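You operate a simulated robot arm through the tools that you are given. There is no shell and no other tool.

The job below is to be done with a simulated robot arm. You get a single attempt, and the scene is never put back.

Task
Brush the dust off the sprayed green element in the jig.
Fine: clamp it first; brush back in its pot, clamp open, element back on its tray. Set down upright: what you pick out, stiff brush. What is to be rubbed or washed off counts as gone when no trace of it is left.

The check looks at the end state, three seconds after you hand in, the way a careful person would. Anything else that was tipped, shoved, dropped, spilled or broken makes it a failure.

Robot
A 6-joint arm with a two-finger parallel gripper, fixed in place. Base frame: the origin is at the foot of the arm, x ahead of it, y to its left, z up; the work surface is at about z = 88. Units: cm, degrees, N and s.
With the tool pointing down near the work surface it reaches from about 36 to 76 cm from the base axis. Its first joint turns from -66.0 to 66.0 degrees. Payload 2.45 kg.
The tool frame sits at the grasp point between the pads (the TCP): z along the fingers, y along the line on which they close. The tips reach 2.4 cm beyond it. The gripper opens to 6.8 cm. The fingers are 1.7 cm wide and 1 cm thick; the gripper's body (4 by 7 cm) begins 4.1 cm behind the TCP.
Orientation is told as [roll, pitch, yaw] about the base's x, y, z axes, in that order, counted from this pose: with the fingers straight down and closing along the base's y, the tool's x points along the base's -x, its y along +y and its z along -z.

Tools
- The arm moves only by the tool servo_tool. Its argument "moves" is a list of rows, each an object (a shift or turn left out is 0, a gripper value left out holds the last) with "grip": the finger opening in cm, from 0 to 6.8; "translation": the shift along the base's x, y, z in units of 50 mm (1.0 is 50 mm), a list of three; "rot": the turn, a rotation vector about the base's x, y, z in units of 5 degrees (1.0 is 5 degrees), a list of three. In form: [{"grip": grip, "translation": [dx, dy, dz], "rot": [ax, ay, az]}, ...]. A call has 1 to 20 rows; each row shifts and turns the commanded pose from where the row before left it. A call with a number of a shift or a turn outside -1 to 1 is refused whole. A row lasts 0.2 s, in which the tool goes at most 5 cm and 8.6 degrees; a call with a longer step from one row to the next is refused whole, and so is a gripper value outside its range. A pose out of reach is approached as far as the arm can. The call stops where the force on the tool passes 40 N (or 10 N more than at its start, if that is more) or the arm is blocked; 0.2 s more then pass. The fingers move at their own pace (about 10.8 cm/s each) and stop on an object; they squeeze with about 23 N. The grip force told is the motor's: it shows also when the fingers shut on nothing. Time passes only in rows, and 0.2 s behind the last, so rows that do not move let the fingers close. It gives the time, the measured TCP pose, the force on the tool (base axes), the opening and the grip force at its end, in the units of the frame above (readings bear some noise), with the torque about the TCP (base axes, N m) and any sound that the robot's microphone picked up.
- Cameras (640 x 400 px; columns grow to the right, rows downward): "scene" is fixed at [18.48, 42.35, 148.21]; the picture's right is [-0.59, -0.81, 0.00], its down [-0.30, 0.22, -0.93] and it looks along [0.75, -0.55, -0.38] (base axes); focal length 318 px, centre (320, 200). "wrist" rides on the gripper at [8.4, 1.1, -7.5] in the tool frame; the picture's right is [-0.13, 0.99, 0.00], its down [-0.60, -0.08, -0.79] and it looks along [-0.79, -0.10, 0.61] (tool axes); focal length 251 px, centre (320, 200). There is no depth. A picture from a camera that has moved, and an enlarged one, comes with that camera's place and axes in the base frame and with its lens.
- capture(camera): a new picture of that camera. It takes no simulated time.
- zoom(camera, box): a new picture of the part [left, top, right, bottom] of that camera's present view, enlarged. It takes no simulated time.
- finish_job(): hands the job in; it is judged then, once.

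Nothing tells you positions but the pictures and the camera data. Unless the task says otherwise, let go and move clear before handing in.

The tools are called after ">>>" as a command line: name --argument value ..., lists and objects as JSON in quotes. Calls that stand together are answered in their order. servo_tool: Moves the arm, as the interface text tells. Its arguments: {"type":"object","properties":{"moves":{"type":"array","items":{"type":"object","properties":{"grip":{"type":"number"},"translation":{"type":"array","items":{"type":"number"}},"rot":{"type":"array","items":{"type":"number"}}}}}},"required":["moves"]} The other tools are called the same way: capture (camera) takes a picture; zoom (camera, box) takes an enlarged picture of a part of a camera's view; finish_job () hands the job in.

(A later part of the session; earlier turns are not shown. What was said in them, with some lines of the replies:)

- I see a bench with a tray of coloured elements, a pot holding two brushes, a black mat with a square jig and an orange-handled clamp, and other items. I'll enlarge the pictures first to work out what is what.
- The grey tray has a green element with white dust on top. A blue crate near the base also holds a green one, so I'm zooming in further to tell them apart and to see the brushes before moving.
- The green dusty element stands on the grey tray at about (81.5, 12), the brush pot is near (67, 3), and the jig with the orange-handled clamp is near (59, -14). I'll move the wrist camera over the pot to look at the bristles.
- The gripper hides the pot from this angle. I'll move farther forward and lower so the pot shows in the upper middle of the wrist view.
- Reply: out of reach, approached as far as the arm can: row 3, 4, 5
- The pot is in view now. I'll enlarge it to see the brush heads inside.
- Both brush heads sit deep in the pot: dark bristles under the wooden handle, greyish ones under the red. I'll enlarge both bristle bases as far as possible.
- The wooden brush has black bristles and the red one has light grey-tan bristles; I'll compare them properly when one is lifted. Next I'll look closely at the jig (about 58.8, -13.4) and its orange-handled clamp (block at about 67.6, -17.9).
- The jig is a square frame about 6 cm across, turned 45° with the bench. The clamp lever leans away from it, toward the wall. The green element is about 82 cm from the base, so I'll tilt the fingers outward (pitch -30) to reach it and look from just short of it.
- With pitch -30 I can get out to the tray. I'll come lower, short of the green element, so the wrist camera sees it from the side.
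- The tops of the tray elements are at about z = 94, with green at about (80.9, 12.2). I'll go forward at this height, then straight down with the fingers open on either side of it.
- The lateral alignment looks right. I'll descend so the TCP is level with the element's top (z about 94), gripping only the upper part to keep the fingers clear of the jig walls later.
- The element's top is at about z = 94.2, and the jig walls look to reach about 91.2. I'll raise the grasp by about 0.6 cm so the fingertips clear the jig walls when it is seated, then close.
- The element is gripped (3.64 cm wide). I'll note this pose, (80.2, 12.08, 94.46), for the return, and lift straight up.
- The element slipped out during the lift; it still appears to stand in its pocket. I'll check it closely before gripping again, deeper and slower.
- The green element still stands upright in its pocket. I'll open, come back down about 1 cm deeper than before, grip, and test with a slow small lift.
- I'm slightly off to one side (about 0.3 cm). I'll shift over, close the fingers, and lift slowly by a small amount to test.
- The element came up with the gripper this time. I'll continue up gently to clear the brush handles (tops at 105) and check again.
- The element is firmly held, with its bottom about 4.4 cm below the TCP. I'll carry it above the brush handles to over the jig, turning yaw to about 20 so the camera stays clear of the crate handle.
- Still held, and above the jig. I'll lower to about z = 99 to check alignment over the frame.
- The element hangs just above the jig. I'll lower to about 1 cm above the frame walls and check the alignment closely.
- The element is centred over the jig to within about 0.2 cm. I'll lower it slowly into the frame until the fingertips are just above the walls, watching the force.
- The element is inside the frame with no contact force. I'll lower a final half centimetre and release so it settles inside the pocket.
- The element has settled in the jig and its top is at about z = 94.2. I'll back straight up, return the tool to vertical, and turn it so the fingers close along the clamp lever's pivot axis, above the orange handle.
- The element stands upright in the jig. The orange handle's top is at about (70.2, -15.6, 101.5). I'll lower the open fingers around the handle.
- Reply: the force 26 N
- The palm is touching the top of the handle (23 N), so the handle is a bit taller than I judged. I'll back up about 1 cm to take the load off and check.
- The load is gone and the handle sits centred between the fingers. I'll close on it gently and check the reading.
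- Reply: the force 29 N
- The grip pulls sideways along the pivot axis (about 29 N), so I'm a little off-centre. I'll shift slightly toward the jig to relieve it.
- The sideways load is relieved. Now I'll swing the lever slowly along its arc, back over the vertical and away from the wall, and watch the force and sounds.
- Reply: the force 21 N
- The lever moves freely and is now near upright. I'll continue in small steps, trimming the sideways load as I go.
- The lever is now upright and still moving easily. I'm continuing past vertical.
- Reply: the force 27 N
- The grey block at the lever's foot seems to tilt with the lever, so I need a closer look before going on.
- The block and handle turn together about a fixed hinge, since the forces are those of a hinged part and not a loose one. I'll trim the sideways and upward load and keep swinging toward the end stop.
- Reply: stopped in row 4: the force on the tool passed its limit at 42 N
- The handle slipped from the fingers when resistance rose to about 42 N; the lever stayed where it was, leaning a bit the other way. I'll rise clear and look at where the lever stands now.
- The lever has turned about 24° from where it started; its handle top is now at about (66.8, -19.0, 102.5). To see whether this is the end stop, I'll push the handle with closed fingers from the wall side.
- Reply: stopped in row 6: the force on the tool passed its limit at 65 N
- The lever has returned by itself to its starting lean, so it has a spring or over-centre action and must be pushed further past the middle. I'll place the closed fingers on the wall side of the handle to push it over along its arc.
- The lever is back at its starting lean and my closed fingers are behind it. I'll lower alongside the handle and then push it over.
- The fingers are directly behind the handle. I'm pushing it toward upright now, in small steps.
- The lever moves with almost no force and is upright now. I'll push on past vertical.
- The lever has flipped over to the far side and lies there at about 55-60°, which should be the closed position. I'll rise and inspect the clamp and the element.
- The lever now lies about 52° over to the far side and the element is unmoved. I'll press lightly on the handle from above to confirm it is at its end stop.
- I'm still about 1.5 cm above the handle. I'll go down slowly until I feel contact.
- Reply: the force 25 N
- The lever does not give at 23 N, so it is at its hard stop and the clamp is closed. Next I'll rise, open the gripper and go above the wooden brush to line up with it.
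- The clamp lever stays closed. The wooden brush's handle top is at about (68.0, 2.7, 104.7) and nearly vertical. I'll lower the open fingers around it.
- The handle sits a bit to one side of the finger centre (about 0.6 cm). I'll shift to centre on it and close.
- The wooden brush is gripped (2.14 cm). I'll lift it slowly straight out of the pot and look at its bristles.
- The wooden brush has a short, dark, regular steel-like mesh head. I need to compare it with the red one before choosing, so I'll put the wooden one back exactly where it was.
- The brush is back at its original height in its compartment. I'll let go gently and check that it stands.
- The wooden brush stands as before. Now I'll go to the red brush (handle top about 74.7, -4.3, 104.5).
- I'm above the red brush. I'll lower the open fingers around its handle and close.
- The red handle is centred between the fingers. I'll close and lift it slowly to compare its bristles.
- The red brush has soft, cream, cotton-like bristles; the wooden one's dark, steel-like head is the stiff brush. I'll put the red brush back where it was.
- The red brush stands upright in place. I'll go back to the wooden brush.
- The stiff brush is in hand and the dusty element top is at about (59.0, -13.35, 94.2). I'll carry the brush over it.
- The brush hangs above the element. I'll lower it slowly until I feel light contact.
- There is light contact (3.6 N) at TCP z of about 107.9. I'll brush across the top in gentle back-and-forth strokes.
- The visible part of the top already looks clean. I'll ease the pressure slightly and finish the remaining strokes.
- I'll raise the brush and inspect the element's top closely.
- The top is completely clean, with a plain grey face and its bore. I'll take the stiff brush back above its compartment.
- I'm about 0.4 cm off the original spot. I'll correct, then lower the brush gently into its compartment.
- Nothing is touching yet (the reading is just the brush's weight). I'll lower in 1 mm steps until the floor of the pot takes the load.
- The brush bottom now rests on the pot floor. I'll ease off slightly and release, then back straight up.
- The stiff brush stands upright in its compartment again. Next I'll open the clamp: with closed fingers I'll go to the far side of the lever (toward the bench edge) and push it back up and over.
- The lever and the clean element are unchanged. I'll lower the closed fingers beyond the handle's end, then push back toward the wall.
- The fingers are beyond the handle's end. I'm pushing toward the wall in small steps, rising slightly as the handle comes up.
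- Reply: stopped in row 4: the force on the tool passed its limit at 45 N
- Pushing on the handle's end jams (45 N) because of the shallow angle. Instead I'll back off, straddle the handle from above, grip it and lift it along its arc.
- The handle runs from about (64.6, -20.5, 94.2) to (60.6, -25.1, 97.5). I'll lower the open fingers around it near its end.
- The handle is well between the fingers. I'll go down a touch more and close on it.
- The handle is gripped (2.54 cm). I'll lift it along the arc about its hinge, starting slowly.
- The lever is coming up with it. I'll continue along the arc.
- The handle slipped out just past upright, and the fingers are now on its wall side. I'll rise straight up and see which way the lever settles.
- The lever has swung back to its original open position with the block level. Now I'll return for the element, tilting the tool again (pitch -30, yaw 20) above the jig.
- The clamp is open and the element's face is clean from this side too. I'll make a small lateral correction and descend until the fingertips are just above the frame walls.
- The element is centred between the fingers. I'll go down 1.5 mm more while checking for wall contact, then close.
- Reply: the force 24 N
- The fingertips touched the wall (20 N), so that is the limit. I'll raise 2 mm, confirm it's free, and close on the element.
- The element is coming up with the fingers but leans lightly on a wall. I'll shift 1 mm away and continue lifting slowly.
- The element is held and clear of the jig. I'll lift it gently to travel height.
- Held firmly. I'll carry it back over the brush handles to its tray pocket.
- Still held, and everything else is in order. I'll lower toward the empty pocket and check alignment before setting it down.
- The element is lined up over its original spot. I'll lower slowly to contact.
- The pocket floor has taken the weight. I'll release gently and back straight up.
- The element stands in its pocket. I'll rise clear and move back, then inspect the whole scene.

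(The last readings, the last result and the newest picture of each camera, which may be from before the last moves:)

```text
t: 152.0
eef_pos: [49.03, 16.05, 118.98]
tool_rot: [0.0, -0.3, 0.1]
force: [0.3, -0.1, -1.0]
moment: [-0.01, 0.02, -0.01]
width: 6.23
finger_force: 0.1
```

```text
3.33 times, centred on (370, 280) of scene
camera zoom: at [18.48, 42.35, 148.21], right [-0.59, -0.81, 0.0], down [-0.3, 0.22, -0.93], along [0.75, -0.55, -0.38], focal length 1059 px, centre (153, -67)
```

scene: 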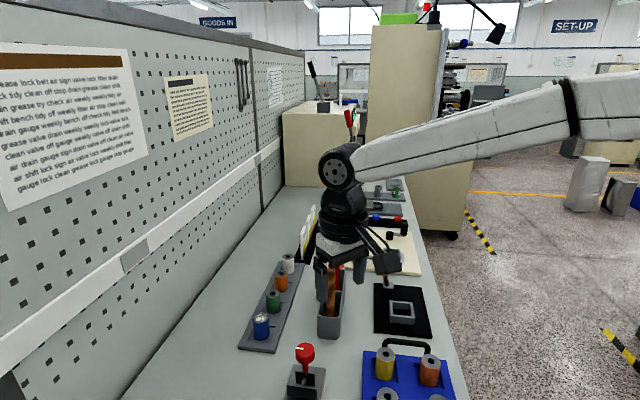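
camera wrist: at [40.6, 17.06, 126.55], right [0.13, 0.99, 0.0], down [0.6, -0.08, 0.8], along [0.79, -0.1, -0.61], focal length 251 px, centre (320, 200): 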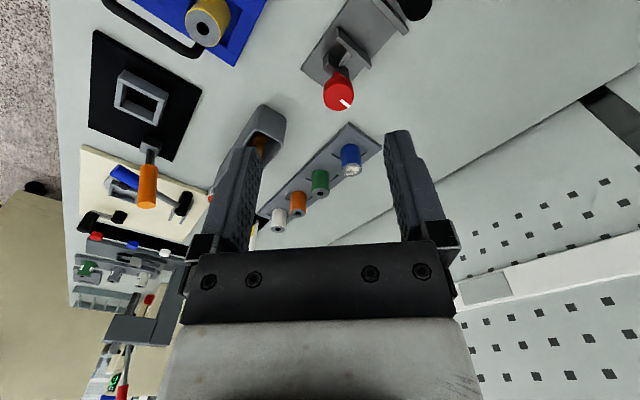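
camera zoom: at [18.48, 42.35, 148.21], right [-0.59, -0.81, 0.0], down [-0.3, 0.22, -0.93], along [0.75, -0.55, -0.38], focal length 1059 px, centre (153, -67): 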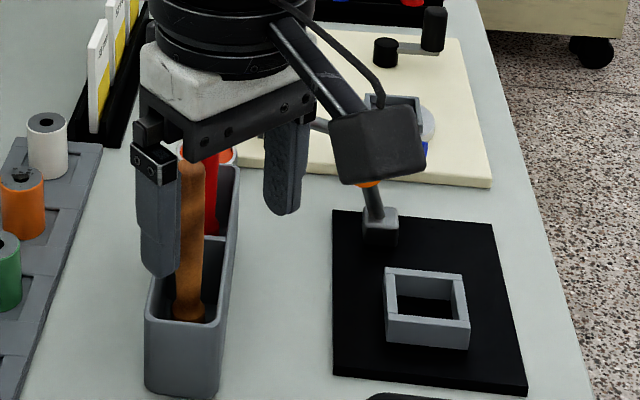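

The green element is clean and back in its pocket, the clamp is open and the brushes are in the pot. I'll move the arm well clear and take a last unobstructed look.

>>> servo_tool --moves '[{"translation": [-0.3, 0, 0.8]}, {"translation": [-0.4, 0, 0.8]}, {"translation": [-0.4, 0, 0.8]}, {"translation": [-0.4, 0, 0.8]}, {"translation": [-0.1, 0, 0.6]}, {"translation": [0, 0, 0]}]'

>>> capture --camera "scene"

>>> zoom --camera "scene" --box '[230, 220, 450, 350]'

>>> zoom --camera "wrist" --box '[100, 0, 420, 200]'

>>> zoom --camera "scene" --box '[260, 280, 290, 320]'

>>> zoom --camera "scene" --box '[315, 240, 355, 340]'

```text
t: 153.4
eef_pos: [40.9, 15.77, 138.07]
tool_rot: [0.0, -0.3, 0.2]
force: [0.1, 0.1, 0.5]
moment: [0.02, 0.0, 0.05]
width: 6.2
finger_force: 0.0
```

```text
taken
```

scene: 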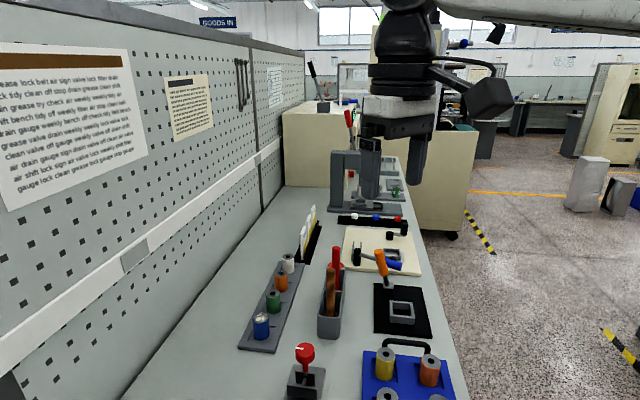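

```text
2.91 times, centred on (340, 285) of scene
camera zoom: at [18.48, 42.35, 148.21], right [-0.59, -0.81, 0.0], down [-0.3, 0.22, -0.93], along [0.75, -0.55, -0.38], focal length 924 px, centre (262, -47)
```

zoom: 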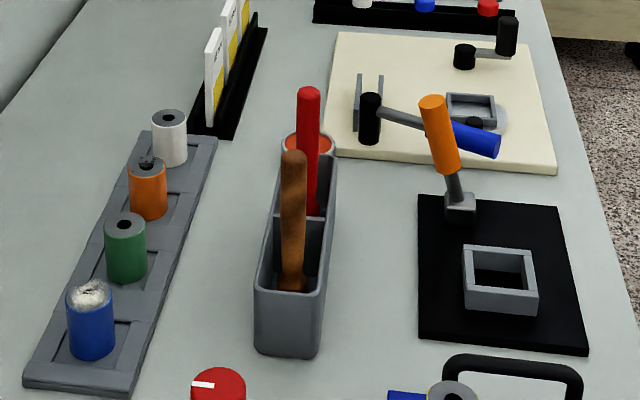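

```text
2.00 times, centred on (260, 100) of wrist
camera zoom: at [32.45, 16.89, 145.59], right [0.13, 0.99, 0.0], down [0.6, -0.08, 0.8], along [0.79, -0.1, -0.61], focal length 503 px, centre (440, 400)
```

zoom: 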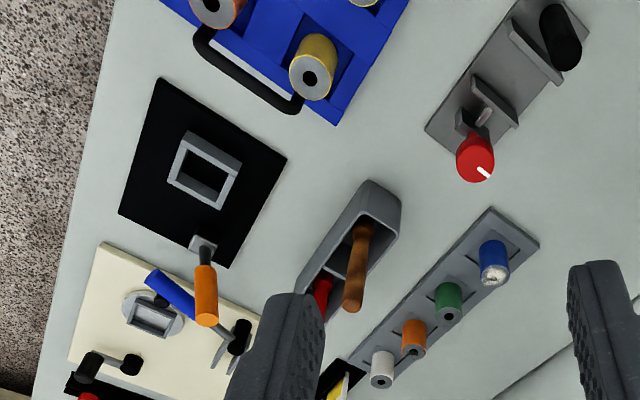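

```text
10.00 times, centred on (275, 300) of scene
camera zoom: at [18.48, 42.35, 148.21], right [-0.59, -0.81, 0.0], down [-0.3, 0.22, -0.93], along [0.75, -0.55, -0.38], focal length 3178 px, centre (770, -800)
```

zoom: 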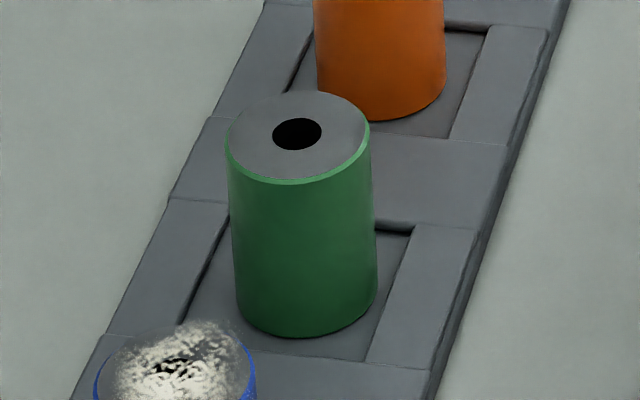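

```text
4.00 times, centred on (335, 290) of scene
camera zoom: at [18.48, 42.35, 148.21], right [-0.59, -0.81, 0.0], down [-0.3, 0.22, -0.93], along [0.75, -0.55, -0.38], focal length 1271 px, centre (260, -160)
```

zoom: 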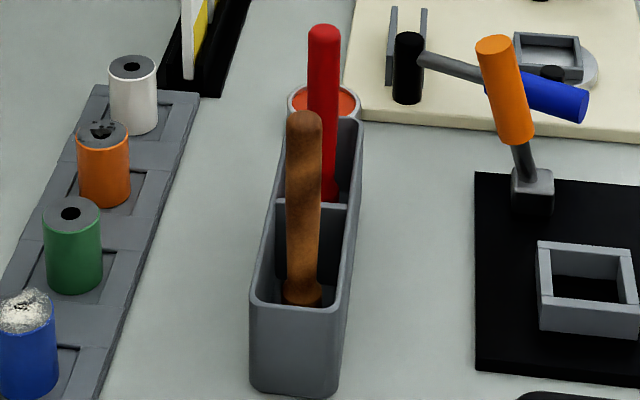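

The end state looks right. The green element is spotless and upright in its tray pocket, the stiff brush is upright in its pot, the clamp lever is back in its open position, and nothing else has moved. I'm handing in.

>>> finish_job

```text
The job is handed in.
```

The green element is brushed clean and standing upright in its own pocket on the grey tray. I've handed the job in; no verdict came back.

- **Dust:** no trace is left on the element's top or sides in the final close-up.
- **Stiff brush:** I took the wooden-handled brush with the dark, steel-like bristles as the stiff one. It is back upright in its compartment. I also lifted the red brush briefly to compare bristles and put it back in place.
- **Clamp:** it was closed against its stop while I brushed, and it is open again at its starting lean.
- **Slips and contact:**
  - The first grip on the element slid off without moving it.
  - The element settled the last few millimetres into the jig when I released it.
  - The fingers slipped off the clamp handle twice while swinging it.
  - The gripper stopped against the handle three times, at about 42, 65 and 45 N.
  - The fingertips touched the jig wall once, at 20 N.

In the final pictures nothing else had been tipped, shoved or moved.
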